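You operate a simulated robot arm through the tools that you are given. There is no shell and no other tool. Be economical: measure what you need, move in short steps, check, and stop when the job is done.

You run a simulated robot arm. Do the job below in one go: nothing can be reset, and whatever is moved stays where it is left.

TASK
Put one scoop of coffee in the white filter.
Fine: use the scoop and lay it back; close the tin and the basket; leave the brown filter alone.

Only the result counts: the job must be done as asked and must still hold three seconds after the hand-in. Knocking over, shifting, dropping, spilling or breaking anything else fails it.

THE ROBOT
A 7-joint arm with a two-finger parallel gripper, fixed in place. Base frame: the origin is at the foot of the arm, x ahead of it, y to its left, z up; the work surface is at about z = 0.74. Lengths are in m, angles in degrees, forces in N, time in s.
With the tool pointing down near the work surface it reaches from about 0.3 to 0.68 m from the base axis. Its first joint turns from -66.0 to 66.0 degrees. Payload 1.57 kg.
The TCP is the grasp point between the finger pads, 0.03 m short of the fingertips. In the tool frame z runs along the fingers and y along their closing line. Largest opening 0.11 m; finger width 0.024, thickness 0.012; the body of the gripper, 0.048 by 0.112 m, starts 0.078 m behind the TCP.
Orientation is told as [roll, pitch, yaw] about the base's x, y, z axes, in that order, counted from this pose: with the fingers straight down and closing along the base's y, the tool's x points along the base's -x, its y along +y and its z along -z.

THE INTERFACE
- The arm moves only by the tool send_rows. Its arguments are lists of equal length, an entry for each row: "xyz": the shift along the base's x, y, z in m, a list of three; "delta_rot": the turn, a rotation vector about the base's x, y, z in rad, a list of three. In form: {"xyz": [[x, y, z], ...], "delta_rot": [[wx, wy, wz], ...]}. A call has 1 to 8 rows; each row is the pose to reach, as a shift and turn from the pose commanded when the call began. "gripper" is the closure in counts, from 0 (fully open) to 255 (shut), set as the call begins (left out, the last holds). A row lasts 0.2 s, in which the tool goes at most 0.05 m and 8.6 degrees; a call with a longer step from one row to the next is refused whole, and so is a gripper value outside its range. Where a pose cannot be reached the arm comes as near as it can. A force on the tool above 40 N (or 10 N above the force at the start of the call, whichever is more), or a blocked arm, ends the call early, and 0.2 s more pass. Each finger travels about 0.108 m/s and halts on what it meets, pressing with about 33 N; the grip force reading is that of the motor and also rises with nothing between the fingers. The clock runs only during rows and for 0.2 s after the last one: add rows that repeat a pose to give the fingers time. It gives the time, the measured TCP pose, the force on the tool (base axes), the opening and the grip force at its end, in the units of the frame above (readings bear some noise), with the torque about the TCP (base axes, N m) and any sound that the robot's microphone picked up.
- Cameras (640 x 400 px; columns grow to the right, rows downward): "scene" is fixed at [0.1739, -0.394, 1.4144]; the picture's right is [0.73, -0.69, 0.00], its down [-0.33, -0.34, -0.88] and it looks along [0.61, 0.64, -0.47] (base axes); focal length 232 px, centre (320, 200). "wrist" rides on the gripper at [0.07, 0.016, -0.141] in the tool frame; the picture's right is [-0.23, 0.97, 0.00], its down [-0.86, -0.20, -0.48] and it looks along [-0.47, -0.11, 0.88] (tool axes); focal length 222 px, centre (320, 200).
- camera(camera): a new picture of that camera. No time passes.
- locate(camera, pixels): for up to 12 pixels [column, row] of the newest picture of that camera ("zoom" is the newest enlarged one), the place [x, y, z] in the base frame of the surface seen there, good to about 0.002 m. No time passes.
- close_up(camera, box): a new picture of the part [left, top, right, bottom] of that camera's present view, enlarged. No time passes.
- finish_job(): hands the job in; it is judged then, once.

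Keep the steps short. Do not move on a guess: measure, check each grasp and each placing, and mend mistakes. In all there are 80 turns and 38 pictures (those below and enlarged ones count). Leave the gripper open and the arm clear of the work at the hand-in unless told otherwise, and finish with a single line.

The tools are called as name(argument=value, ...) on one line, values as JSON. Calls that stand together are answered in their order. send_rows: Moves the arm, as the interface text tells. Its arguments: {"type":"object","properties":{"xyz":{"type":"array","items":{"type":"array","items":{"type":"number"}}},"delta_rot":{"type":"array","items":{"type":"array","items":{"type":"number"}}},"gripper":{"type":"number"}},"required":["xyz","delta_rot"]} The other tools are called the same way: camera (camera) takes a picture; locate (camera, pixels) gives the place of the surface under pixels of a picture; close_up (camera, box) takes an enlarged picture of a part of a camera's view; finish_job () hands the job in.

At the start:

```text
time: 0.0
position: [0.3543, -0.0677, 1.3308]
tcp_rot: [0.0, 0.0, 0.0]
ft_force: [-0.8, -1.0, -0.4]
moment: [0.02, -0.02, 0.02]
grip_width: 0.1097
finger_force: 0.0
```

scene: 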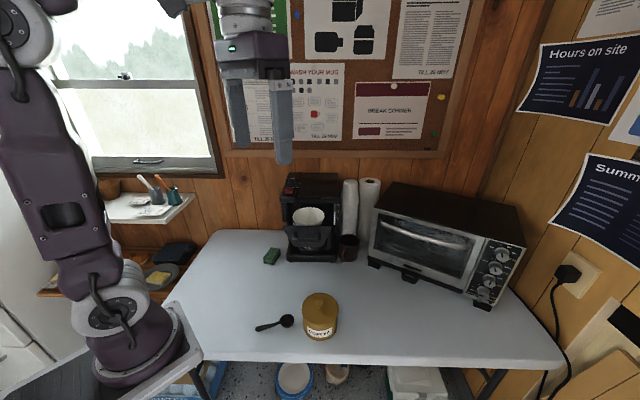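
wrist: 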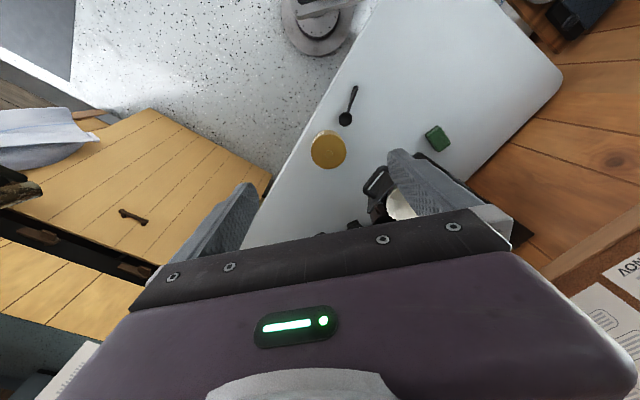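

I see the tin near (320,315), the scoop near (275,323), and the coffee maker with a white filter near (308,215). I'll enlarge both areas first.

close_up(camera="scene", box=[240, 280, 360, 355])

close_up(camera="scene", box=[250, 165, 394, 275])

locate(camera="scene", pixels=[[320, 300], [320, 333], [259, 328], [275, 324], [287, 320], [308, 208], [309, 218], [310, 245], [348, 245], [270, 257], [310, 175], [230, 330]])

```text
5.33 times, centred on (300, 318) of scene
```

zoom: 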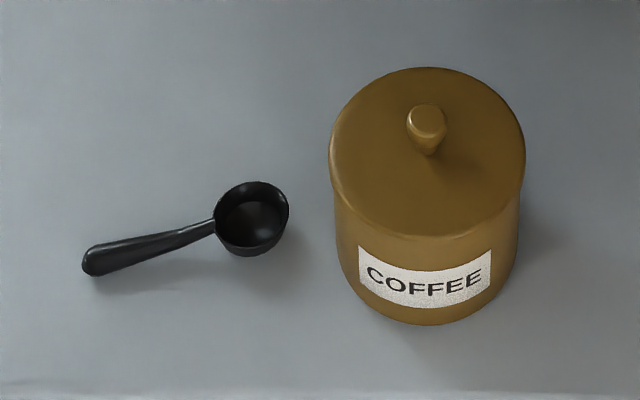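

```text
3.64 times, centred on (322, 220) of scene
```

zoom: 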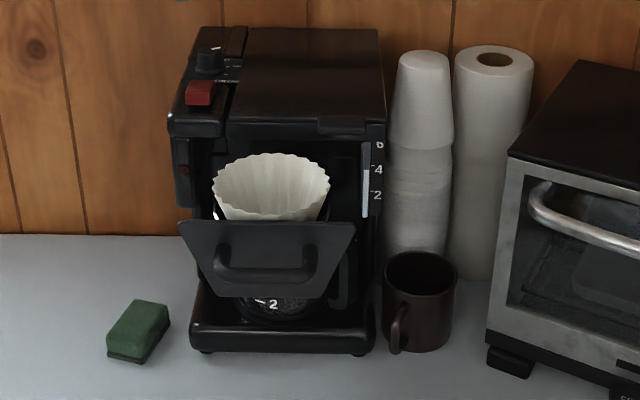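

```text
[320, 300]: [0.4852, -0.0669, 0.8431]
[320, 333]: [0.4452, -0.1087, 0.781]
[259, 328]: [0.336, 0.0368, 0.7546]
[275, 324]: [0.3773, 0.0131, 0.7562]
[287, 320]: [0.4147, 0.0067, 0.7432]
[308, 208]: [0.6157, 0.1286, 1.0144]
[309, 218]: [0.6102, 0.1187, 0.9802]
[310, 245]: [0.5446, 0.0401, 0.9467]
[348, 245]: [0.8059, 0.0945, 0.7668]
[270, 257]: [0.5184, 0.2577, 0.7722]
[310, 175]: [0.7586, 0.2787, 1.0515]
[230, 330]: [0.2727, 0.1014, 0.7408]
```

Now measuring the machine: top corners, basket front panel, handle and filter rim, in the second enlargement.

locate(camera="zoom", pixels=[[174, 130], [380, 132], [374, 34], [222, 34], [184, 226], [350, 226], [210, 290], [320, 290], [265, 274], [217, 190], [326, 182], [272, 158]])

locate(camera="zoom", pixels=[[272, 190], [270, 212], [225, 250], [306, 250], [198, 335], [366, 340], [205, 225], [330, 215], [200, 95], [420, 260], [420, 60], [495, 60]])

close_up(camera="scene", box=[280, 190, 344, 230])

```text
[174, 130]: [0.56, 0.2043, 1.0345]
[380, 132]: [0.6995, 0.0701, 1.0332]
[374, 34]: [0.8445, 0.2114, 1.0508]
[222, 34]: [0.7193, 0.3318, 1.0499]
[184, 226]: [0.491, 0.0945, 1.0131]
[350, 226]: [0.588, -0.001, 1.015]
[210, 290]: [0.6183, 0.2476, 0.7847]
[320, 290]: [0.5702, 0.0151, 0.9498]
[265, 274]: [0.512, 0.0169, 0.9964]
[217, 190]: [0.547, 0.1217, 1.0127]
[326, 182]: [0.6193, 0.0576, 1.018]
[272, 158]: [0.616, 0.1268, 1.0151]
```

```text
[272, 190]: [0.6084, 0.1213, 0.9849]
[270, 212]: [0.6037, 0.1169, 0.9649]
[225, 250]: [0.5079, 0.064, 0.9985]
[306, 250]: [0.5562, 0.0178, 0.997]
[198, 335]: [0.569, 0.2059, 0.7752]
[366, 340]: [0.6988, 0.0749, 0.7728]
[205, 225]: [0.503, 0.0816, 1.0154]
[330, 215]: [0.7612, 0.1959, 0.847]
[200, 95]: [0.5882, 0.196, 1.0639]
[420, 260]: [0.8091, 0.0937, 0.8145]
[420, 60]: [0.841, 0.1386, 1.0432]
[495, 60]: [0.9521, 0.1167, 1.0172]
```

```text
10.00 times, centred on (312, 210) of scene
```

zoom: 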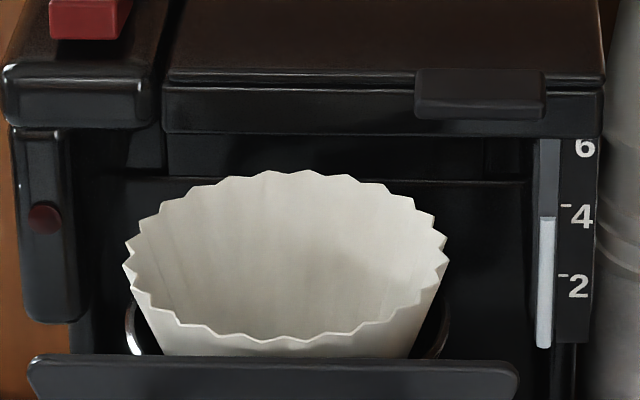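

The white filter sits in the pulled-out basket; filter centre is about (0.583, 0.090), rim z 1.016. Now re-enlarging the scoop and tin to measure them.

close_up(camera="scene", box=[240, 280, 360, 355])

locate(camera="zoom", pixels=[[90, 260], [125, 250], [160, 241], [195, 230], [212, 224], [252, 184], [286, 208], [220, 215], [250, 240], [250, 215], [265, 250], [60, 270]])

locate(camera="zoom", pixels=[[427, 112], [427, 140], [410, 125], [444, 125], [334, 150], [521, 150], [427, 72], [427, 226], [427, 250], [427, 318], [345, 220], [510, 215]])

```text
5.33 times, centred on (300, 318) of scene
```

zoom: 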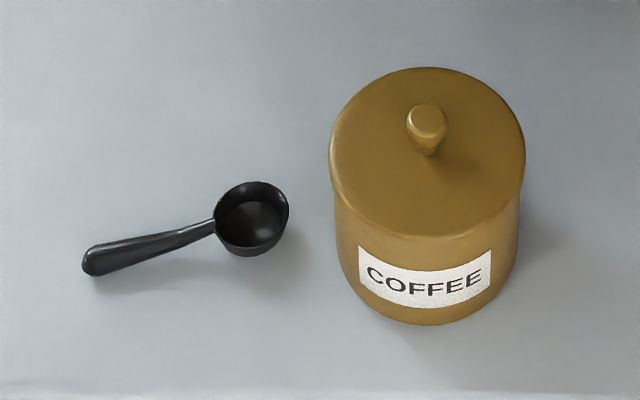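

```text
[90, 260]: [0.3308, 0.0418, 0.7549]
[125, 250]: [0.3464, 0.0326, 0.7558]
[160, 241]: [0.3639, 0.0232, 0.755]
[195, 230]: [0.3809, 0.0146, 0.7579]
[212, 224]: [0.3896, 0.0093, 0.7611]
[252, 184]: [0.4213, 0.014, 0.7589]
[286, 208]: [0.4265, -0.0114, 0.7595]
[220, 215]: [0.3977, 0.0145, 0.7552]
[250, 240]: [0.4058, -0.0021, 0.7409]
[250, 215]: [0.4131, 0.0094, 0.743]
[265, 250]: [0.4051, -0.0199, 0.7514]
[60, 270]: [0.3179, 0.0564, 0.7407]
```

```text
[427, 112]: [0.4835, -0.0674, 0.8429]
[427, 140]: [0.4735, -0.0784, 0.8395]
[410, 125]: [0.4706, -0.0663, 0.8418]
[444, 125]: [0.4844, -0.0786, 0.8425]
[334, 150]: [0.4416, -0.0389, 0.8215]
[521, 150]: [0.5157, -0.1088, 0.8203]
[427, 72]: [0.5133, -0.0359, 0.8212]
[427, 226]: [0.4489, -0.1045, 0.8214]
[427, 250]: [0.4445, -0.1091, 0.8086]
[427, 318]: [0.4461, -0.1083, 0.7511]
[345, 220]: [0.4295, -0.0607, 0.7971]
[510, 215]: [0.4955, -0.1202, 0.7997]
```

Lid centre ≈ (0.480, -0.072), lid top z 0.821, knob top z 0.843. I move to above the knob (z ≈ 0.955), then check with the wrist camera.

send_rows(xyz=[[0.0156, -0.0005, -0.046], [0.0312, -0.001, -0.092], [0.0468, -0.0015, -0.138], [0.0624, -0.002, -0.184], [0.078, -0.0025, -0.23], [0.0936, -0.003, -0.276], [0.1092, -0.0037, -0.322], [0.125, -0.0043, -0.368]], delta_rot=[[0, 0, 0], [0, 0, 0], [0, 0, 0], [0, 0, 0], [0, 0, 0], [0, 0, 0], [0, 0, 0], [0, 0, 0]], gripper=0)

camera(camera="wrist")

```text
time: 1.8
position: [0.4776, -0.073, 0.9643]
tcp_rot: [0.0, 0.0, 0.0]
ft_force: [1.2, 0.3, -1.1]
moment: [0.02, -0.02, -0.01]
grip_width: 0.1101
finger_force: 0.0
```

```text
31 pictures are left
```

wrist: 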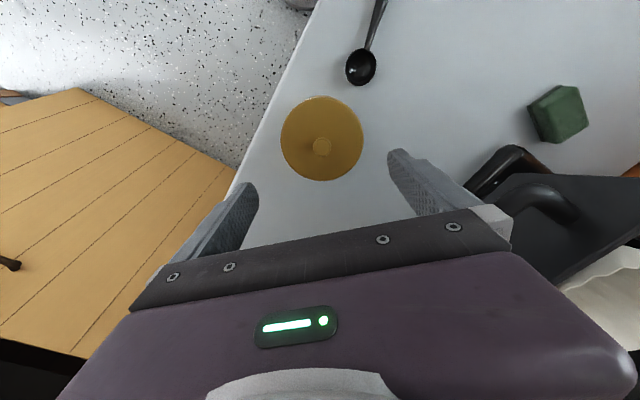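

Knob is visible at (320,147), between the fingers. I turn the hand by 45° so it runs parallel to the basket (more clearance from the basket handle) and check table space for the lid.

send_rows(xyz=[[0, 0, 0], [0, 0, 0], [0, 0, 0], [0, 0, 0], [0, 0, 0], [0, 0, 0], [0.0007, 0, -0.03], [0.0007, 0, -0.06]], delta_rot=[[0, 0, 0.131], [0, 0, 0.262], [0, 0, 0.393], [0, 0, 0.524], [0, 0, 0.655], [0, 0, 0.785], [0, 0, 0.785], [0, 0, 0.785]])

locate(camera="scene", pixels=[[225, 290], [215, 310], [240, 290], [250, 275], [200, 290], [230, 270], [250, 300]])

close_up(camera="scene", box=[240, 200, 400, 300])

```text
time: 3.6
position: [0.4802, -0.0722, 0.9035]
tcp_rot: [0.1, 0.0, 45.1]
ft_force: [-0.1, -0.2, 0.8]
moment: [-0.03, -0.02, -0.01]
grip_width: 0.1099
finger_force: 0.0
```

```text
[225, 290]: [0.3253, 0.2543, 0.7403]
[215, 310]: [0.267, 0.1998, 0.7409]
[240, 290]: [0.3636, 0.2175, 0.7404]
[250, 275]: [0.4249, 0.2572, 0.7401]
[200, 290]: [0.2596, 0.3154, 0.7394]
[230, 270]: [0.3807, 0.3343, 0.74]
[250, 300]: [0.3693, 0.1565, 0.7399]
```

```text
4.00 times, centred on (320, 250) of scene
```

zoom: 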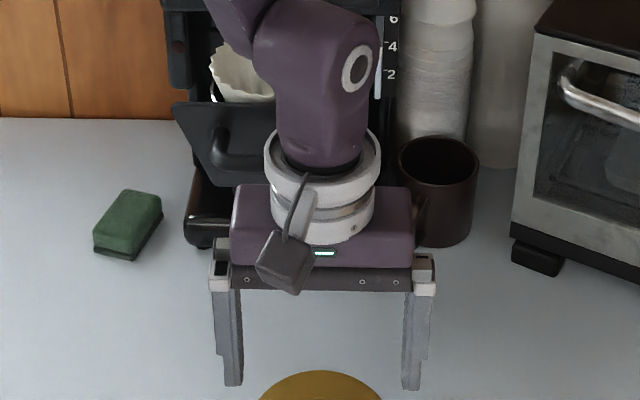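

The table is free around (0.37, 0.18). Hand is aligned; now lowering to z ≈ 0.856 so the fingertips flank the knob, just above the lid.

send_rows(xyz=[[0, 0, -0.025], [0, 0, -0.046], [0, 0, -0.046]], delta_rot=[[0, 0, 0], [0, 0, 0], [0, 0, 0]])

send_rows(xyz=[[0, 0, 0], [0, 0, 0], [0, 0, 0], [0, 0, 0]], delta_rot=[[0, 0, 0], [0, 0, 0], [0, 0, 0], [0, 0, 0]], gripper=255)

close_up(camera="scene", box=[256, 250, 384, 350])

```text
time: 4.4
position: [0.4797, -0.0705, 0.8583]
tcp_rot: [0.0, 0.0, 45.1]
ft_force: [0.7, 0.3, 0.5]
moment: [0.02, -0.04, 0.0]
grip_width: 0.1097
finger_force: 0.0
```

```text
time: 5.4
position: [0.4807, -0.0712, 0.8579]
tcp_rot: [0.1, -0.1, 44.9]
ft_force: [-0.1, 0.2, 0.3]
moment: [-0.02, -0.01, -0.04]
grip_width: 0.0204
finger_force: 33.3
heard: snap
```

```text
4.00 times, centred on (320, 300) of scene
```

zoom: 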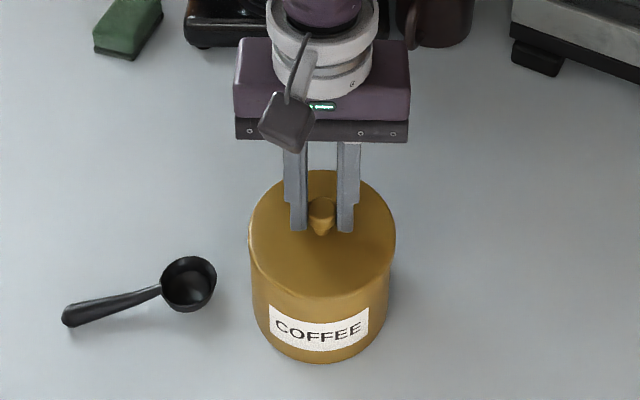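

The knob is held (opening 0.020). A snap was heard, so I lift slowly 1.5 cm and watch whether only the lid comes up.

send_rows(xyz=[[0, 0, 0.004], [0, 0, 0.008], [0, 0, 0.012], [0, 0, 0.016], [0, 0, 0.02]], delta_rot=[[0, 0, 0], [0, 0, 0], [0, 0, 0], [0, 0, 0], [0, 0, 0]])

close_up(camera="scene", box=[256, 250, 384, 350])

```text
time: 6.6
position: [0.4806, -0.0724, 0.8769]
tcp_rot: [0.0, 0.0, 45.1]
ft_force: [-0.3, 0.4, -0.4]
moment: [0.01, 0.02, 0.01]
grip_width: 0.0205
finger_force: 32.6
```

```text
4.00 times, centred on (320, 300) of scene
```

zoom: 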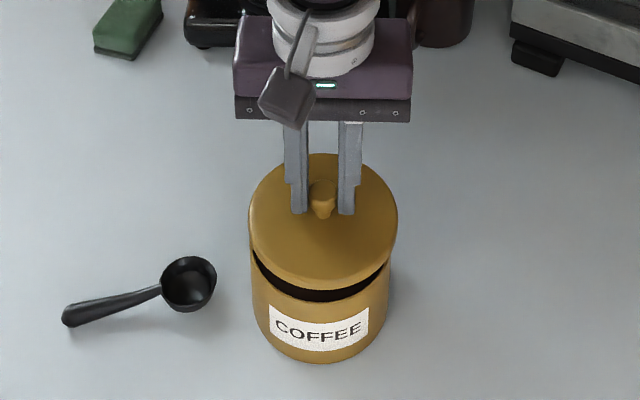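

The lid comes off level and the tin stays. I carry it up and around, away from the basket, to above (0.345, 0.17).

send_rows(xyz=[[0, 0, 0.045], [-0.0326, 0.0314, 0.045], [-0.0652, 0.0628, 0.045], [-0.0978, 0.0942, 0.045], [-0.1304, 0.1256, 0.045], [-0.163, 0.157, 0.045], [-0.149, 0.1995, 0.045], [-0.135, 0.242, 0.045]], delta_rot=[[0, 0, 0], [0, 0, 0], [0, 0, 0], [0, 0, 0], [0, 0, 0], [0, 0, 0], [0, 0, 0], [0, 0, 0]])

close_up(camera="scene", box=[200, 225, 360, 350])

```text
time: 8.4
position: [0.346, 0.1703, 0.9223]
tcp_rot: [0.1, 0.0, 45.0]
ft_force: [-0.1, 0.3, 0.1]
moment: [0.02, 0.01, -0.02]
grip_width: 0.0206
finger_force: 33.3
```

```text
3.20 times, centred on (280, 288) of scene
```

zoom: 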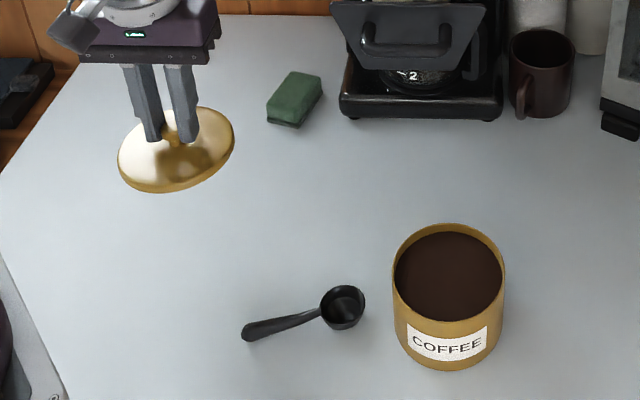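

The lid is held; coffee is visible. Measuring the tin's inside and the lid.

locate(camera="zoom", pixels=[[448, 280], [448, 245], [410, 275], [490, 275], [448, 310], [448, 226], [394, 270], [503, 265], [448, 320], [122, 160], [230, 130], [170, 188]])

close_up(camera="scene", box=[216, 235, 280, 295])

```text
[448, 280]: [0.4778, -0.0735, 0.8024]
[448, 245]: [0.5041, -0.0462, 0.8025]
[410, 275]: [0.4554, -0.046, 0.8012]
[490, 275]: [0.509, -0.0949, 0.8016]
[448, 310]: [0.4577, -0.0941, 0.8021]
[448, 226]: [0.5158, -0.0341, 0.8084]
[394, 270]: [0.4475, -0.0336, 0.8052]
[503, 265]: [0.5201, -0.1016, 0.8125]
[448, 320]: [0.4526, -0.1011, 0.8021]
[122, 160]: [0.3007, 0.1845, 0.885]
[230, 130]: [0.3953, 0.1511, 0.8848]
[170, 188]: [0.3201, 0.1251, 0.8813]
```

```text
6.67 times, centred on (248, 265) of scene
```

zoom: 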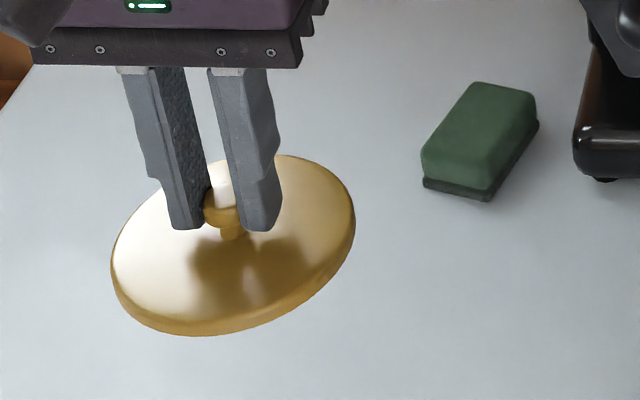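

The lid is level (all z ≈ 0.885), coffee at z 0.802, rim 0.812. Lowering the lid to the table, with fine steps at the end.

send_rows(xyz=[[0, 0, -0.045], [0, 0, -0.09], [0, 0, -0.12], [0, 0, -0.129], [0, 0, -0.132], [0, 0, -0.134], [0, 0, -0.136], [0, 0, -0.136]], delta_rot=[[0, 0, 0], [0, 0, 0], [0, 0, 0], [0, 0, 0], [0, 0, 0], [0, 0, 0], [0, 0, 0], [0, 0, 0]])

close_up(camera="scene", box=[200, 260, 280, 310])

```text
time: 10.2
position: [0.3454, 0.1699, 0.7868]
tcp_rot: [0.0, -0.1, 45.0]
ft_force: [0.2, 6.2, 31.5]
moment: [0.26, -0.15, 0.02]
grip_width: 0.0206
finger_force: 32.8
```

```text
8.00 times, centred on (240, 285) of scene
```

zoom: 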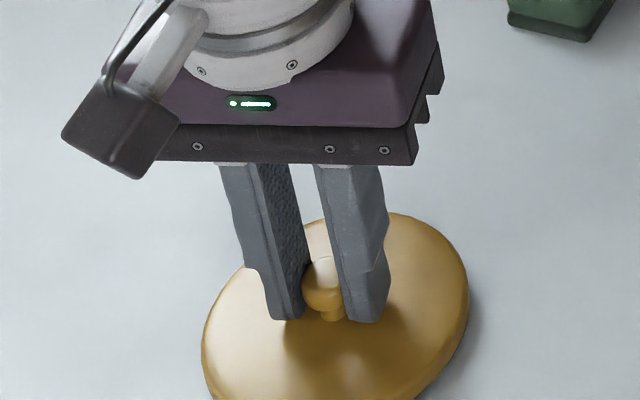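

The lid is on the table (31 N). I ease up 1 mm, open, and rise.

send_rows(xyz=[[0, 0, 0.0012], [0, 0, 0.0012]], delta_rot=[[0, 0, 0], [0, 0, 0]])

send_rows(xyz=[[0, 0, 0], [0, 0, 0], [0, 0, 0.01], [0, 0, 0.05], [0, 0, 0.09]], delta_rot=[[0, 0, 0], [0, 0, 0], [0, 0, 0], [0, 0, 0], [0, 0, 0]], gripper=150)

```text
time: 10.8
position: [0.3452, 0.1678, 0.788]
tcp_rot: [0.0, 0.1, 44.9]
ft_force: [0.5, 0.0, 0.5]
moment: [0.01, -0.02, 0.03]
grip_width: 0.0204
finger_force: 33.3
```

```text
time: 12.0
position: [0.3457, 0.1694, 0.88]
tcp_rot: [0.0, -0.1, 44.9]
ft_force: [-1.0, 0.4, 1.1]
moment: [-0.02, -0.02, 0.02]
grip_width: 0.0455
finger_force: 0.1
```

Lid released. Now moving above the scoop handle at (0.348, 0.032) while turning the hand to yaw -29°.

send_rows(xyz=[[0, -0.017, 0], [0, -0.034, 0], [0, -0.051, 0], [0.001, -0.068, 0], [0.001, -0.085, 0], [0.002, -0.102, 0], [0.003, -0.119, 0], [0.003, -0.1375, 0]], delta_rot=[[0, 0, -0.148], [0, 0, -0.296], [0, 0, -0.444], [0, 0, -0.592], [0, 0, -0.74], [0, 0, -0.888], [0, 0, -1.036], [0, 0, -1.184]])

send_rows(xyz=[[0, 0, 0], [0, 0, -0.03]], delta_rot=[[0, 0, -0.1075], [0, 0, -0.1075]])

camera(camera="wrist")

close_up(camera="scene", box=[210, 260, 338, 340])

```text
time: 13.8
position: [0.3498, 0.0323, 0.8773]
tcp_rot: [-0.1, 0.1, -23.0]
ft_force: [0.0, -0.5, -0.2]
moment: [-0.01, 0.03, 0.02]
grip_width: 0.0455
finger_force: 0.1
```

```text
time: 14.4
position: [0.348, 0.0313, 0.8451]
tcp_rot: [-0.1, 0.0, -29.1]
ft_force: [1.0, -0.7, 0.4]
moment: [-0.04, -0.01, -0.01]
grip_width: 0.0454
finger_force: 0.0
```

```text
24 pictures are left
```

wrist: 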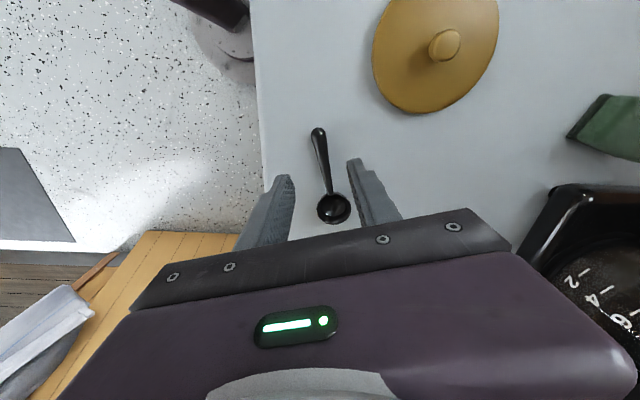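

```text
5.00 times, centred on (274, 300) of scene
```

zoom: 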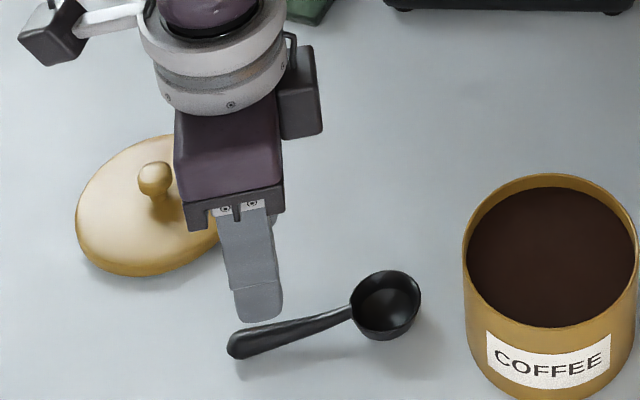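

Locating the handle from above through the wrist picture.

locate(camera="wrist", pixels=[[317, 131], [319, 143], [322, 155], [325, 170], [329, 186], [333, 207], [320, 207], [347, 207], [444, 45], [416, 110]])

```text
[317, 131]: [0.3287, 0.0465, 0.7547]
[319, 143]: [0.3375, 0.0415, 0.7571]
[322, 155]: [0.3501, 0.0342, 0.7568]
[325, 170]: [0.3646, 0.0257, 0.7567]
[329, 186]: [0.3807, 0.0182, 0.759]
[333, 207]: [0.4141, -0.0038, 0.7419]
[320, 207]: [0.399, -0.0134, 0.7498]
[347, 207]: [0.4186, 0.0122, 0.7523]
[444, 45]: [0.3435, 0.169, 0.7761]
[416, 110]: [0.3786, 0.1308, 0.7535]
```

Handle centre line at x 0.348 is y ≈ 0.0355, top z 0.757. Lowering to TCP z 0.774 (tips 4 mm above the table) and closing.

send_rows(xyz=[[0, 0.003, -0.03], [0, 0.003, -0.055], [0, 0.003, -0.068], [0, 0.003, -0.073], [0, 0.003, -0.073]], delta_rot=[[0, 0, 0], [0, 0, 0], [0, 0, 0], [0, 0, 0], [0, 0, 0]])

send_rows(xyz=[[0, 0, 0], [0, 0, 0], [0, 0, 0]], delta_rot=[[0, 0, 0], [0, 0, 0], [0, 0, 0]], gripper=255)

send_rows(xyz=[[0, 0, 0.01], [0, 0, 0.02], [0, 0, 0.05], [0, 0, 0.09]], delta_rot=[[0, 0, 0], [0, 0, 0], [0, 0, 0], [0, 0, 0]])

close_up(camera="scene", box=[230, 250, 358, 340])

```text
time: 15.6
position: [0.348, 0.0344, 0.7746]
tcp_rot: [-0.1, 0.0, -29.1]
ft_force: [0.4, 0.4, -1.2]
moment: [-0.02, -0.03, -0.03]
grip_width: 0.0453
finger_force: 0.1
```

```text
time: 16.4
position: [0.3484, 0.0348, 0.7753]
tcp_rot: [-0.1, 0.0, -29.0]
ft_force: [-0.4, 0.2, -0.3]
moment: [-0.01, -0.03, -0.03]
grip_width: 0.0129
finger_force: 29.6
```

```text
time: 17.4
position: [0.3454, 0.0355, 0.8637]
tcp_rot: [0.0, 0.1, -29.0]
ft_force: [-0.3, 0.3, 0.4]
moment: [0.02, 0.02, -0.02]
grip_width: 0.0123
finger_force: 29.5
```

```text
4.44 times, centred on (294, 295) of scene
```

zoom: 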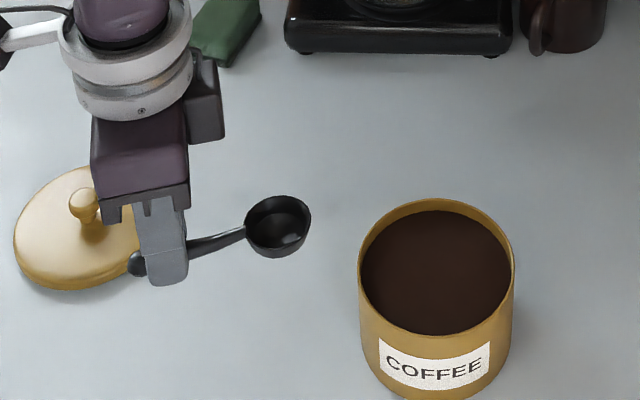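

The scoop is held firmly. Bowl centre is 0.072 ahead of the TCP, rim 0.016 below it. I move behind the tin with the hand at yaw -50° (away from the basket), then tilt the bowl 45° down above the coffee.

send_rows(xyz=[[0, 0, 0.04], [0.025, -0.017, 0.066], [0.05, -0.034, 0.066], [0.075, -0.051, 0.066], [0.0988, -0.068, 0.066]], delta_rot=[[0, 0, 0], [0, 0, -0.092], [0, 0, -0.184], [0, 0, -0.276], [0, 0, -0.3665]])

send_rows(xyz=[[0, 0, 0], [0, 0, 0], [0, 0, 0], [0, 0, 0], [0, 0, 0], [0, 0, 0]], delta_rot=[[0.1, 0.0842, 0], [0.2, 0.1684, 0], [0.3, 0.2525, 0], [0.4, 0.3367, 0], [0.5, 0.4209, 0], [0.6016, 0.505, 0]])

camera(camera="scene")

close_up(camera="scene", box=[250, 230, 378, 340])

```text
time: 18.6
position: [0.4468, -0.0328, 0.9331]
tcp_rot: [0.0, 0.1, -50.0]
ft_force: [-0.2, -0.2, 0.5]
moment: [0.01, -0.03, -0.03]
grip_width: 0.0127
finger_force: 29.4
```

```text
time: 20.0
position: [0.4465, -0.0333, 0.9307]
tcp_rot: [0.0, 45.1, -50.0]
ft_force: [0.7, 0.4, -0.1]
moment: [0.0, -0.03, 0.0]
grip_width: 0.0126
finger_force: 29.7
```

```text
21 pictures are left
```

scene: 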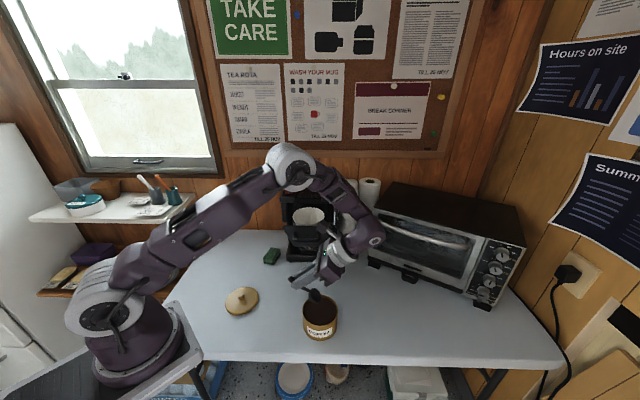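

```text
3.64 times, centred on (314, 285) of scene
```

zoom: 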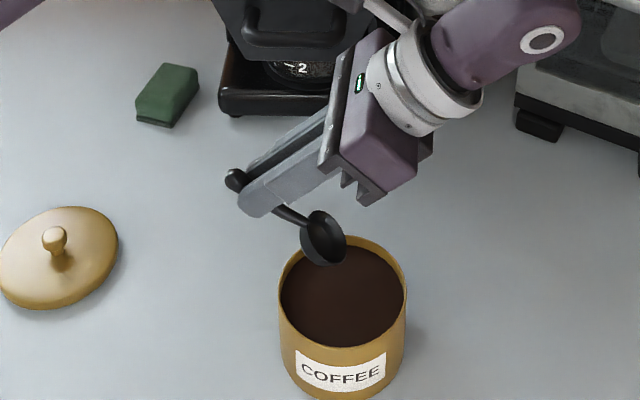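

Tilted as planned, well clear of the basket. Checking where the bowl actually is before dipping.

locate(camera="zoom", pixels=[[304, 232], [325, 213], [345, 238], [330, 262], [312, 258], [325, 240]])

```text
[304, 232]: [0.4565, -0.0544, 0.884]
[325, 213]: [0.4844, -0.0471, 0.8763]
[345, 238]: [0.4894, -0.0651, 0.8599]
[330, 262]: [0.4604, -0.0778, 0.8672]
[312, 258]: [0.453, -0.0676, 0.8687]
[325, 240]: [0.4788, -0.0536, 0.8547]
```

Bowl centre measures about (0.472, -0.062, 0.871), matching the model. Now digging: down, forward while levelling, then up — fingertips stay above the tin's rim.

send_rows(xyz=[[0, 0, -0.04], [0, 0, -0.073], [0.003, -0.0036, -0.0774], [0.0044, -0.0052, -0.0806], [0.0053, -0.0063, -0.0811], [0.0052, -0.0062, -0.082], [0.002, -0.0024, -0.0775], [-0.001, 0.0011, -0.0667]], delta_rot=[[0, 0, 0], [0, 0, 0], [-0.0669, -0.0561, 0], [-0.1337, -0.1122, 0], [-0.2006, -0.1683, 0], [-0.2674, -0.2244, 0], [-0.361, -0.303, 0], [-0.468, -0.3928, 0]])

close_up(camera="scene", box=[266, 250, 362, 340])

```text
time: 21.8
position: [0.4458, -0.0334, 0.8646]
tcp_rot: [0.0, 9.9, -50.1]
ft_force: [-0.6, -0.3, -0.4]
moment: [-0.01, -0.03, 0.03]
grip_width: 0.0123
finger_force: 29.6
```

```text
4.44 times, centred on (314, 295) of scene
```

zoom: 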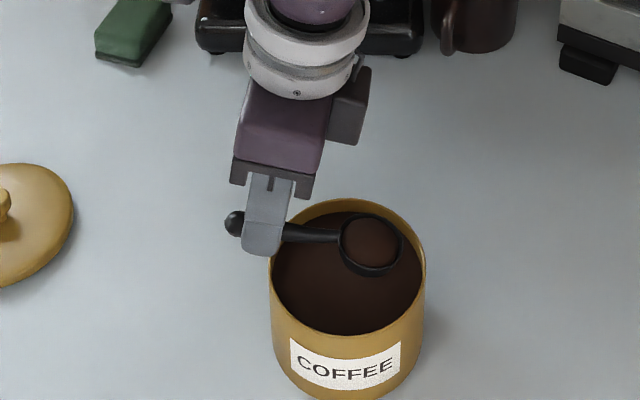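

The scoop holds coffee. I level it fully over the tin, then back away from the basket and rise gently.

send_rows(xyz=[[-0.0013, 0.0015, 0.018], [-0.0026, 0.003, 0.037], [-0.013, -0.008, 0.05], [-0.0235, -0.019, 0.07], [-0.0235, -0.019, 0.1], [-0.0235, -0.019, 0.135], [-0.0235, -0.019, 0.17], [-0.0235, -0.019, 0.205]], delta_rot=[[-0.0669, -0.0561, 0], [-0.1337, -0.1122, 0], [-0.1337, -0.1122, 0], [-0.1337, -0.1122, 0], [-0.1337, -0.1122, 0], [-0.1337, -0.1122, 0], [-0.1337, -0.1122, 0], [-0.1337, -0.1122, 0]])

close_up(camera="scene", box=[240, 180, 368, 340])

```text
time: 23.6
position: [0.4227, -0.0523, 1.0668]
tcp_rot: [0.0, 0.0, -50.0]
ft_force: [0.9, 1.1, -0.3]
moment: [0.0, 0.04, 0.02]
grip_width: 0.0124
finger_force: 29.5
```

```text
2.50 times, centred on (304, 260) of scene
```

zoom: 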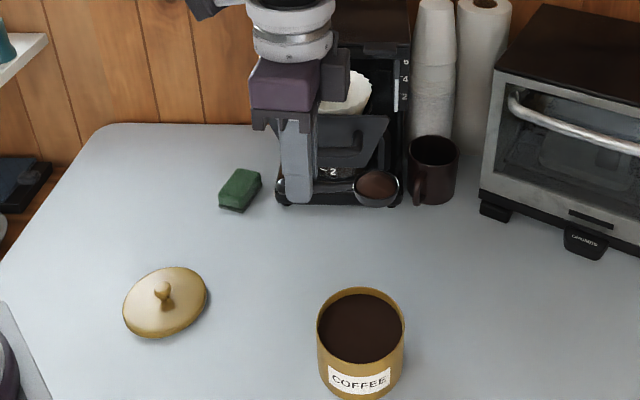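

Full scoop, no spill visible. Rising to z 1.12 and crossing to beside the filter with yaw -75°, keeping the scoop level.

send_rows(xyz=[[0, 0, 0.026], [0, 0, 0.052], [0.0227, 0.0342, 0.052], [0.0453, 0.0683, 0.052], [0.068, 0.1025, 0.052], [0.0907, 0.1367, 0.052], [0.1133, 0.1708, 0.052], [0.136, 0.205, 0.052]], delta_rot=[[0, 0, 0], [0, 0, 0], [0, 0, -0.0727], [0, 0, -0.1454], [0, 0, -0.2181], [0, 0, -0.2908], [0, 0, -0.3635], [0, 0, -0.4363]])

close_up(camera="scene", box=[250, 150, 378, 260])

```text
time: 25.4
position: [0.5586, 0.1539, 1.1212]
tcp_rot: [-0.1, 0.0, -75.1]
ft_force: [0.5, 0.2, 0.1]
moment: [-0.04, 0.03, 0.02]
grip_width: 0.0122
finger_force: 29.2
```

```text
3.64 times, centred on (314, 205) of scene
```

zoom: 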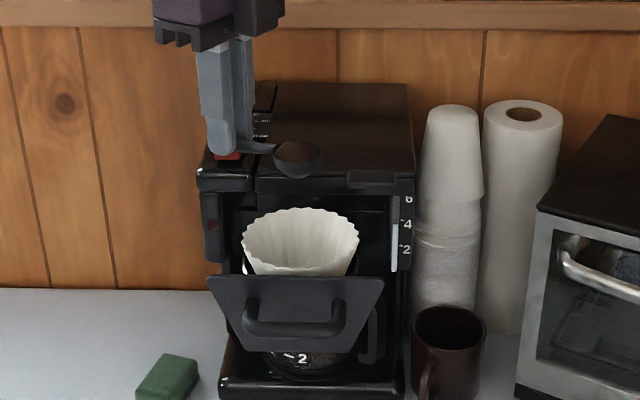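

Checking the bowl's and the filter rim's exact places.

locate(camera="zoom", pixels=[[278, 154], [319, 152], [298, 147], [298, 160], [298, 172], [246, 240], [356, 236], [300, 211], [300, 270], [270, 265], [335, 262], [225, 157]])

```text
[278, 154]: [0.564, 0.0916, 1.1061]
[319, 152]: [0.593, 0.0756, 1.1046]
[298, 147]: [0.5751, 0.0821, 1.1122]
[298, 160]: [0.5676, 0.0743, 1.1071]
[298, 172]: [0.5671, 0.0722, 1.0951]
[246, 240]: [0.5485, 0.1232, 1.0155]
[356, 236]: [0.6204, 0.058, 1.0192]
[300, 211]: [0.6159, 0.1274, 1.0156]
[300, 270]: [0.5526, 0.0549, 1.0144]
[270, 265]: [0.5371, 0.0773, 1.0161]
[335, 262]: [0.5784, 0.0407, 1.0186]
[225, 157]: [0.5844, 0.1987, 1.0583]
```

Filter centre (0.584, 0.091), bowl centre ≈ (0.578, 0.084). Lowering to just above the rim and starting the roll about the handle, keeping the bowl over the centre.

send_rows(xyz=[[0.002, 0.0025, -0.028], [0.004, 0.005, -0.056], [0.0018, 0.0044, -0.056], [-0.0003, 0.0038, -0.056], [-0.0023, 0.0033, -0.056], [-0.0042, 0.0028, -0.056], [-0.006, 0.0023, -0.056], [-0.0075, 0.0019, -0.056]], delta_rot=[[0, 0, 0], [0, 0, 0], [0.0363, -0.1352, 0], [0.0725, -0.2705, 0], [0.1088, -0.4057, 0], [0.145, -0.541, 0], [0.1813, -0.6762, 0], [0.2176, -0.8114, 0]])

close_up(camera="scene", box=[250, 160, 362, 250])

```text
time: 27.2
position: [0.5505, 0.1569, 1.0639]
tcp_rot: [48.1, 0.0, -74.9]
ft_force: [0.3, -0.5, -0.3]
moment: [0.02, 0.0, -0.02]
grip_width: 0.0124
finger_force: 29.4
```

```text
4.44 times, centred on (306, 205) of scene
```

zoom: 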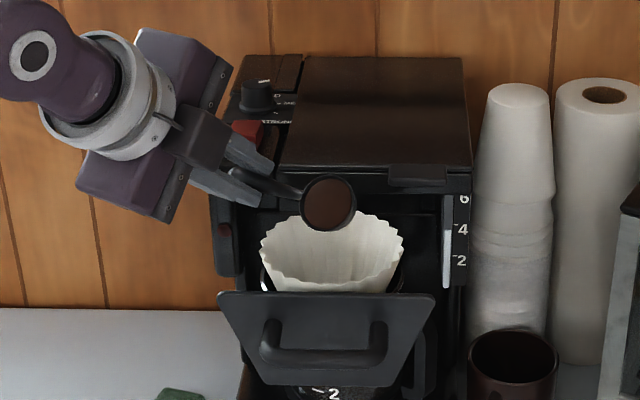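

Everything is clear and the coffee is still in. Continuing the roll to 112° and holding for it to fall.

send_rows(xyz=[[-0.0013, -0.0003, 0], [-0.0024, -0.0006, 0], [-0.0032, -0.0008, 0], [-0.0037, -0.0009, 0], [-0.004, -0.001, 0], [-0.004, -0.001, 0], [-0.0037, -0.0009, 0], [-0.0032, -0.0008, 0]], delta_rot=[[0.0363, -0.1352, 0], [0.0725, -0.2705, 0], [0.1088, -0.4057, 0], [0.145, -0.541, 0], [0.1813, -0.6762, 0], [0.2176, -0.8114, 0], [0.2538, -0.9467, 0], [0.29, -1.0819, 0]])

send_rows(xyz=[[0, 0, 0], [0, 0, 0], [0, 0, 0], [0, 0, 0]], delta_rot=[[0, 0, 0], [0, 0, 0], [0, 0, 0], [0, 0, 0]])

close_up(camera="scene", box=[250, 160, 362, 250])

```text
time: 29.0
position: [0.548, 0.1568, 1.0657]
tcp_rot: [112.5, 0.0, -75.0]
ft_force: [1.0, -0.2, -1.5]
moment: [0.05, 0.03, -0.01]
grip_width: 0.0123
finger_force: 29.2
```

```text
time: 30.0
position: [0.5478, 0.1559, 1.0649]
tcp_rot: [112.3, -0.1, -75.0]
ft_force: [-0.5, -0.1, 0.0]
moment: [-0.03, 0.01, 0.0]
grip_width: 0.0123
finger_force: 28.9
```

```text
4.44 times, centred on (306, 205) of scene
```

zoom: 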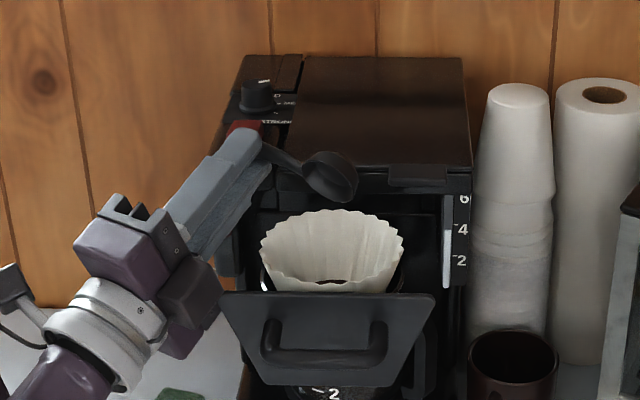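

The scoop is empty and coffee shows at the filter bottom. Rolling back the same way, then rising.

send_rows(xyz=[[-0.0005, 0, 0.005], [-0.0008, -0.0002, 0.01], [-0.0008, -0.0002, 0.01], [-0.0005, -0.0001, 0.01], [0, 0, 0.01], [0.0008, 0.0002, 0.01], [0.0019, 0.0005, 0.01], [0.0032, 0.0008, 0.01]], delta_rot=[[-0.0363, 0.1352, 0], [-0.0725, 0.2705, 0], [-0.1088, 0.4057, 0], [-0.145, 0.541, 0], [-0.1813, 0.6762, 0], [-0.2176, 0.8114, 0], [-0.2538, 0.9467, 0], [-0.29, 1.0819, 0]])

send_rows(xyz=[[0.0015, 0.0004, 0], [0.003, 0.0008, 0.005], [0.005, 0.0013, 0.01], [0.007, 0.0018, 0.02], [0.009, 0.0023, 0.03], [0.0115, 0.003, 0.045]], delta_rot=[[-0.0363, 0.1352, 0], [-0.0725, 0.2705, 0], [-0.1088, 0.4057, 0], [-0.145, 0.541, 0], [-0.1813, 0.6762, 0], [-0.2176, 0.8114, 0]])

close_up(camera="scene", box=[260, 150, 360, 250])

```text
time: 31.8
position: [0.5506, 0.1578, 1.0772]
tcp_rot: [48.2, 0.0, -74.9]
ft_force: [-0.4, 0.1, 0.3]
moment: [-0.02, 0.01, -0.01]
grip_width: 0.0123
finger_force: 29.9
```

```text
time: 33.2
position: [0.5625, 0.1591, 1.1201]
tcp_rot: [-0.1, 0.0, -75.1]
ft_force: [0.3, 0.7, -0.1]
moment: [0.02, 0.02, 0.02]
grip_width: 0.0126
finger_force: 29.7
```

```text
4.00 times, centred on (310, 200) of scene
```

zoom: 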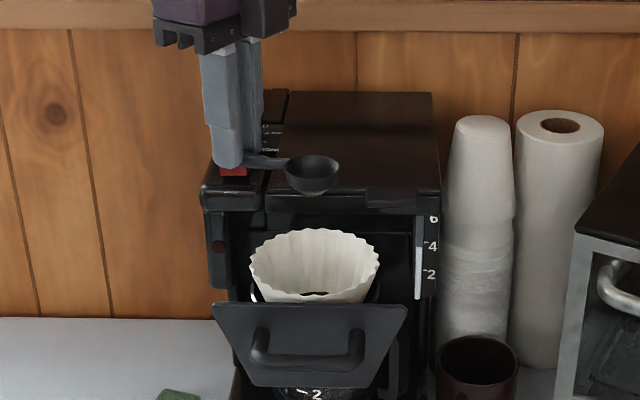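

Empty scoop, level. Taking it back to above its old place at (0.348, 0.0355), yaw -29°.

send_rows(xyz=[[-0.0358, -0.0206, 0], [-0.0717, -0.0412, 0], [-0.1075, -0.0618, 0], [-0.1433, -0.0823, 0], [-0.1792, -0.1029, 0], [-0.2153, -0.1235, 0], [-0.2153, -0.1235, -0.045], [-0.2153, -0.1235, -0.09]], delta_rot=[[0, 0, 0.1338], [0, 0, 0.2676], [0, 0, 0.4014], [0, 0, 0.5352], [0, 0, 0.669], [0, 0, 0.8029], [0, 0, 0.8029], [0, 0, 0.8029]])

send_rows(xyz=[[0, 0, -0.045], [0, 0, -0.09], [0, 0, -0.135], [0, 0, -0.18], [0, 0, -0.21], [0, 0, -0.22]], delta_rot=[[0, 0, 0], [0, 0, 0], [0, 0, 0], [0, 0, 0], [0, 0, 0], [0, 0, 0]])

close_up(camera="scene", box=[230, 250, 358, 340])

```text
time: 35.0
position: [0.3471, 0.0346, 1.0303]
tcp_rot: [0.1, 0.0, -28.9]
ft_force: [-0.4, 0.1, 0.0]
moment: [0.02, 0.04, -0.02]
grip_width: 0.0125
finger_force: 29.7
```

```text
time: 36.4
position: [0.3475, 0.036, 0.8108]
tcp_rot: [0.0, 0.0, -29.0]
ft_force: [0.3, -0.5, -0.3]
moment: [0.01, 0.04, 0.0]
grip_width: 0.0127
finger_force: 29.4
```

```text
4.44 times, centred on (294, 295) of scene
```

zoom: 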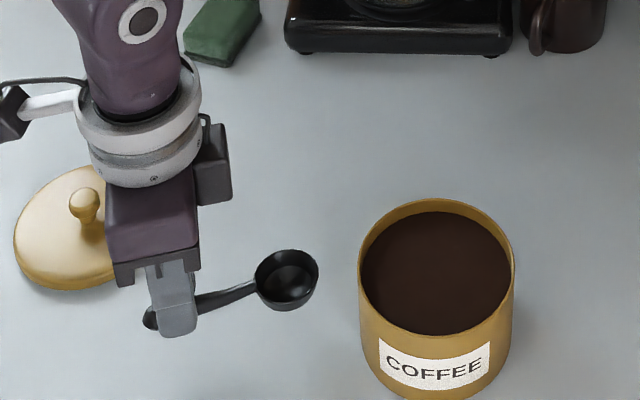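

Lowering the last 3.5 cm to the grasp height, then opening partly and checking.

send_rows(xyz=[[0, 0, -0.015], [0, 0, -0.027], [0, 0, -0.032], [0, 0, -0.034], [0, 0, -0.035], [0, 0, -0.035]], delta_rot=[[0, 0, 0], [0, 0, 0], [0, 0, 0], [0, 0, 0], [0, 0, 0], [0, 0, 0]])

```text
time: 37.8
position: [0.3463, 0.0345, 0.776]
tcp_rot: [0.1, 0.0, -29.0]
ft_force: [-0.5, 0.8, 21.1]
moment: [0.02, -0.01, -0.03]
grip_width: 0.0124
finger_force: 29.5
```

Contact (21 N). Easing 0.7 mm and opening, then rising.

send_rows(xyz=[[0, 0, 0.0008], [0, 0, 0.0008]], delta_rot=[[0, 0, 0], [0, 0, 0]])

send_rows(xyz=[[0, 0, 0], [0, 0, 0], [0, 0, 0.01], [0, 0, 0.05], [0, 0, 0.1]], delta_rot=[[0, 0, 0], [0, 0, 0], [0, 0, 0], [0, 0, 0], [0, 0, 0]], gripper=150)

close_up(camera="scene", box=[220, 260, 348, 340])

locate(camera="zoom", pixels=[[87, 142], [90, 130], [120, 170], [60, 160], [25, 150], [90, 180]])

```text
time: 38.4
position: [0.347, 0.0351, 0.7752]
tcp_rot: [0.1, -0.1, -29.0]
ft_force: [0.2, -0.5, 0.2]
moment: [0.02, -0.01, 0.01]
grip_width: 0.0121
finger_force: 29.1
```

```text
time: 39.6
position: [0.3484, 0.0351, 0.8769]
tcp_rot: [0.1, 0.0, -29.0]
ft_force: [-0.5, 0.5, 0.7]
moment: [0.03, 0.01, 0.02]
grip_width: 0.0453
finger_force: 0.1
```

```text
5.00 times, centred on (284, 300) of scene
```

zoom: 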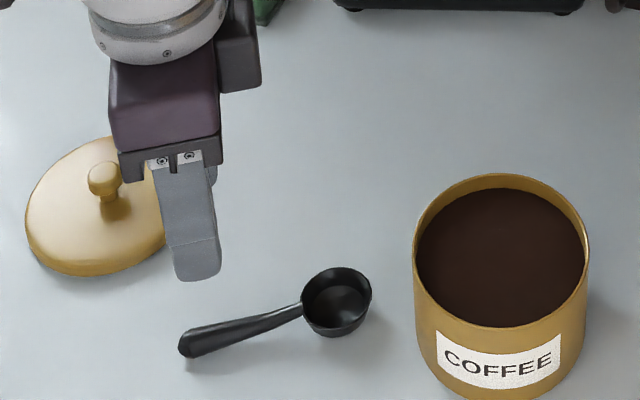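

```text
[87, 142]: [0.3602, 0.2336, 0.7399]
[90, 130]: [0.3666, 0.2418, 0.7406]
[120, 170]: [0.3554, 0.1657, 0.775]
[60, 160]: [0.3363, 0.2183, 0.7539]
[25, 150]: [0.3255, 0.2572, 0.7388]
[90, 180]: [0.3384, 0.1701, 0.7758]
```

The scoop is back in its place. Now to the lid: moving over its knob (0.345, 0.170) with yaw 45°.

send_rows(xyz=[[0, 0.017, 0], [0, 0.034, 0], [0, 0.051, 0], [-0.001, 0.068, 0], [-0.001, 0.085, 0], [-0.002, 0.102, 0], [-0.003, 0.119, 0], [-0.003, 0.1345, 0]], delta_rot=[[0, 0, 0.148], [0, 0, 0.296], [0, 0, 0.444], [0, 0, 0.592], [0, 0, 0.74], [0, 0, 0.888], [0, 0, 1.036], [0, 0, 1.184]])

send_rows(xyz=[[0, 0, 0], [0, 0, -0.02], [0, 0, -0.02]], delta_rot=[[0, 0, 0.1075], [0, 0, 0.1075], [0, 0, 0.1075]])

close_up(camera="wrist", box=[200, 60, 440, 230])

```text
time: 41.4
position: [0.344, 0.1698, 0.8768]
tcp_rot: [0.0, 0.0, 39.0]
ft_force: [1.2, -0.4, -1.1]
moment: [-0.05, 0.0, -0.02]
grip_width: 0.0453
finger_force: 0.0
```

```text
time: 42.2
position: [0.345, 0.1704, 0.8566]
tcp_rot: [0.0, 0.0, 45.0]
ft_force: [-1.4, 0.0, 0.3]
moment: [0.01, 0.0, -0.02]
grip_width: 0.0455
finger_force: 0.1
```

```text
2.35 times, centred on (320, 145) of wrist
```

zoom: 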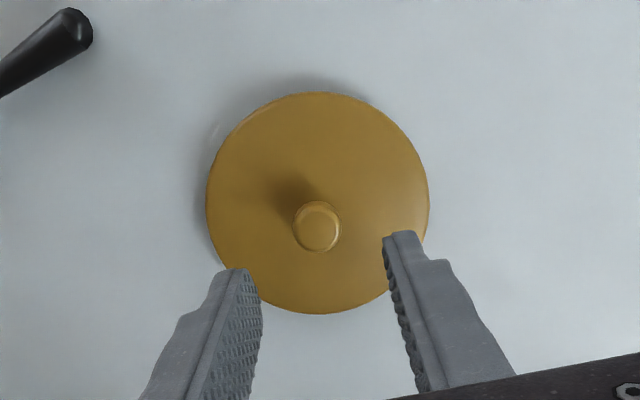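

The knob sits between the fingers. Lowering to z ≈ 0.787 and gripping.

send_rows(xyz=[[0, 0, -0.03], [0, 0, -0.055], [0, 0, -0.068], [0, 0, -0.068]], delta_rot=[[0, 0, 0], [0, 0, 0], [0, 0, 0], [0, 0, 0]])

send_rows(xyz=[[0, 0, 0], [0, 0, 0], [0, 0, 0]], delta_rot=[[0, 0, 0], [0, 0, 0], [0, 0, 0]], gripper=255)

send_rows(xyz=[[0, 0, 0.01], [0, 0, 0.03], [0, 0, 0.075], [0, 0, 0.12], [0, 0, 0.135]], delta_rot=[[0, 0, 0], [0, 0, 0], [0, 0, 0], [0, 0, 0], [0, 0, 0]])

```text
time: 43.2
position: [0.3429, 0.1718, 0.7881]
tcp_rot: [0.1, 0.0, 45.0]
ft_force: [-0.2, -0.7, 0.0]
moment: [0.03, -0.03, 0.01]
grip_width: 0.0453
finger_force: 0.1
```

```text
time: 44.0
position: [0.3436, 0.172, 0.7881]
tcp_rot: [0.1, 0.0, 44.9]
ft_force: [-0.1, 0.7, -0.2]
moment: [-0.01, 0.01, 0.01]
grip_width: 0.0202
finger_force: 33.2
```

```text
time: 45.2
position: [0.3428, 0.1721, 0.9251]
tcp_rot: [0.0, 0.0, 45.0]
ft_force: [-0.8, 0.4, -0.3]
moment: [-0.02, -0.01, -0.01]
grip_width: 0.0203
finger_force: 33.2
```

Lid gripped (0.020) and lifted. Carrying it back by the same detour to above the tin.

send_rows(xyz=[[-0.0135, -0.0428, 0], [-0.027, -0.0855, 0], [0.0056, -0.1169, 0], [0.0382, -0.1483, 0], [0.0708, -0.1797, 0], [0.1034, -0.2111, 0], [0.136, -0.2425, 0], [0.136, -0.2425, -0.015]], delta_rot=[[0, 0, 0], [0, 0, 0], [0, 0, 0], [0, 0, 0], [0, 0, 0], [0, 0, 0], [0, 0, 0], [0, 0, 0]])

send_rows(xyz=[[0, 0, -0.015], [0, 0, -0.028], [0, 0, -0.028]], delta_rot=[[0, 0, 0], [0, 0, 0], [0, 0, 0]])

close_up(camera="scene", box=[256, 250, 384, 350])

locate(camera="zoom", pixels=[[252, 230], [395, 230], [322, 285], [260, 285], [380, 290], [322, 355]])

```text
time: 47.0
position: [0.4799, -0.0737, 0.909]
tcp_rot: [-0.1, -0.1, 45.1]
ft_force: [0.6, -0.7, -0.2]
moment: [-0.02, 0.01, -0.02]
grip_width: 0.0203
finger_force: 32.9
```

```text
time: 47.8
position: [0.4794, -0.0732, 0.8808]
tcp_rot: [0.0, 0.1, 44.9]
ft_force: [0.4, -0.2, 0.8]
moment: [-0.02, 0.02, -0.02]
grip_width: 0.0206
finger_force: 33.2
```

```text
4.00 times, centred on (320, 300) of scene
```

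zoom: 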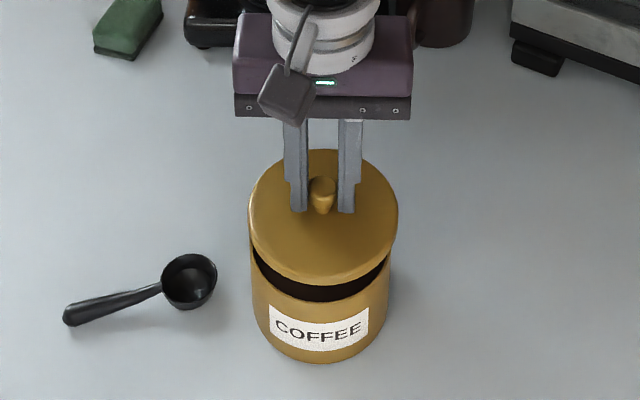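

```text
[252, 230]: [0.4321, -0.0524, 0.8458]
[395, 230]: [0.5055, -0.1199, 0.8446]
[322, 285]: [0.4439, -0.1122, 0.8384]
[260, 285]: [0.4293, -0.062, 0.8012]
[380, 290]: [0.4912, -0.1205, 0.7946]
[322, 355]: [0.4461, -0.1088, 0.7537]
```

The lid is aligned exactly as when it was lifted. Lowering in fine steps until it seats (~z 0.858).

send_rows(xyz=[[0, 0, -0.008], [0, 0, -0.015], [0, 0, -0.019], [0, 0, -0.021], [0, 0, -0.0225], [0, 0, -0.0235], [0, 0, -0.0235]], delta_rot=[[0, 0, 0], [0, 0, 0], [0, 0, 0], [0, 0, 0], [0, 0, 0], [0, 0, 0], [0, 0, 0]])

close_up(camera="scene", box=[256, 250, 384, 350])

```text
time: 49.4
position: [0.4814, -0.0729, 0.8562]
tcp_rot: [0.0, 0.0, 45.0]
ft_force: [0.2, 0.4, -1.3]
moment: [-0.03, 0.01, 0.03]
grip_width: 0.0205
finger_force: 32.7
```

```text
4.00 times, centred on (320, 300) of scene
```

zoom: 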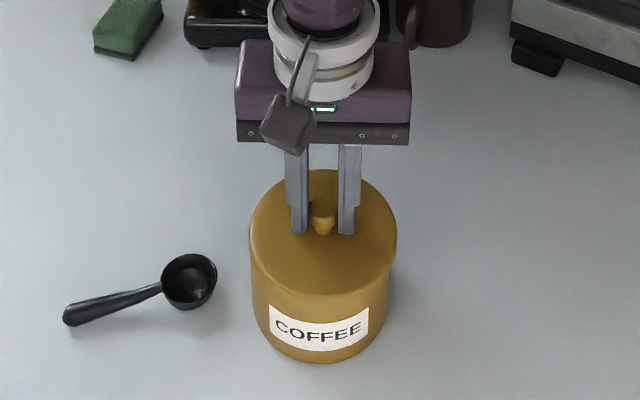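

Not quite touching yet by force. Going down in 1 mm steps.

send_rows(xyz=[[0, 0, -0.001], [0, 0, -0.002], [0, 0, -0.003], [0, 0, -0.003]], delta_rot=[[0, 0, 0], [0, 0, 0], [0, 0, 0], [0, 0, 0]])

```text
time: 50.4
position: [0.4796, -0.0716, 0.8536]
tcp_rot: [-0.1, 0.0, 45.0]
ft_force: [-13.2, 14.2, 34.9]
moment: [0.35, 0.27, -0.02]
grip_width: 0.0203
finger_force: 33.3
heard: snap
```

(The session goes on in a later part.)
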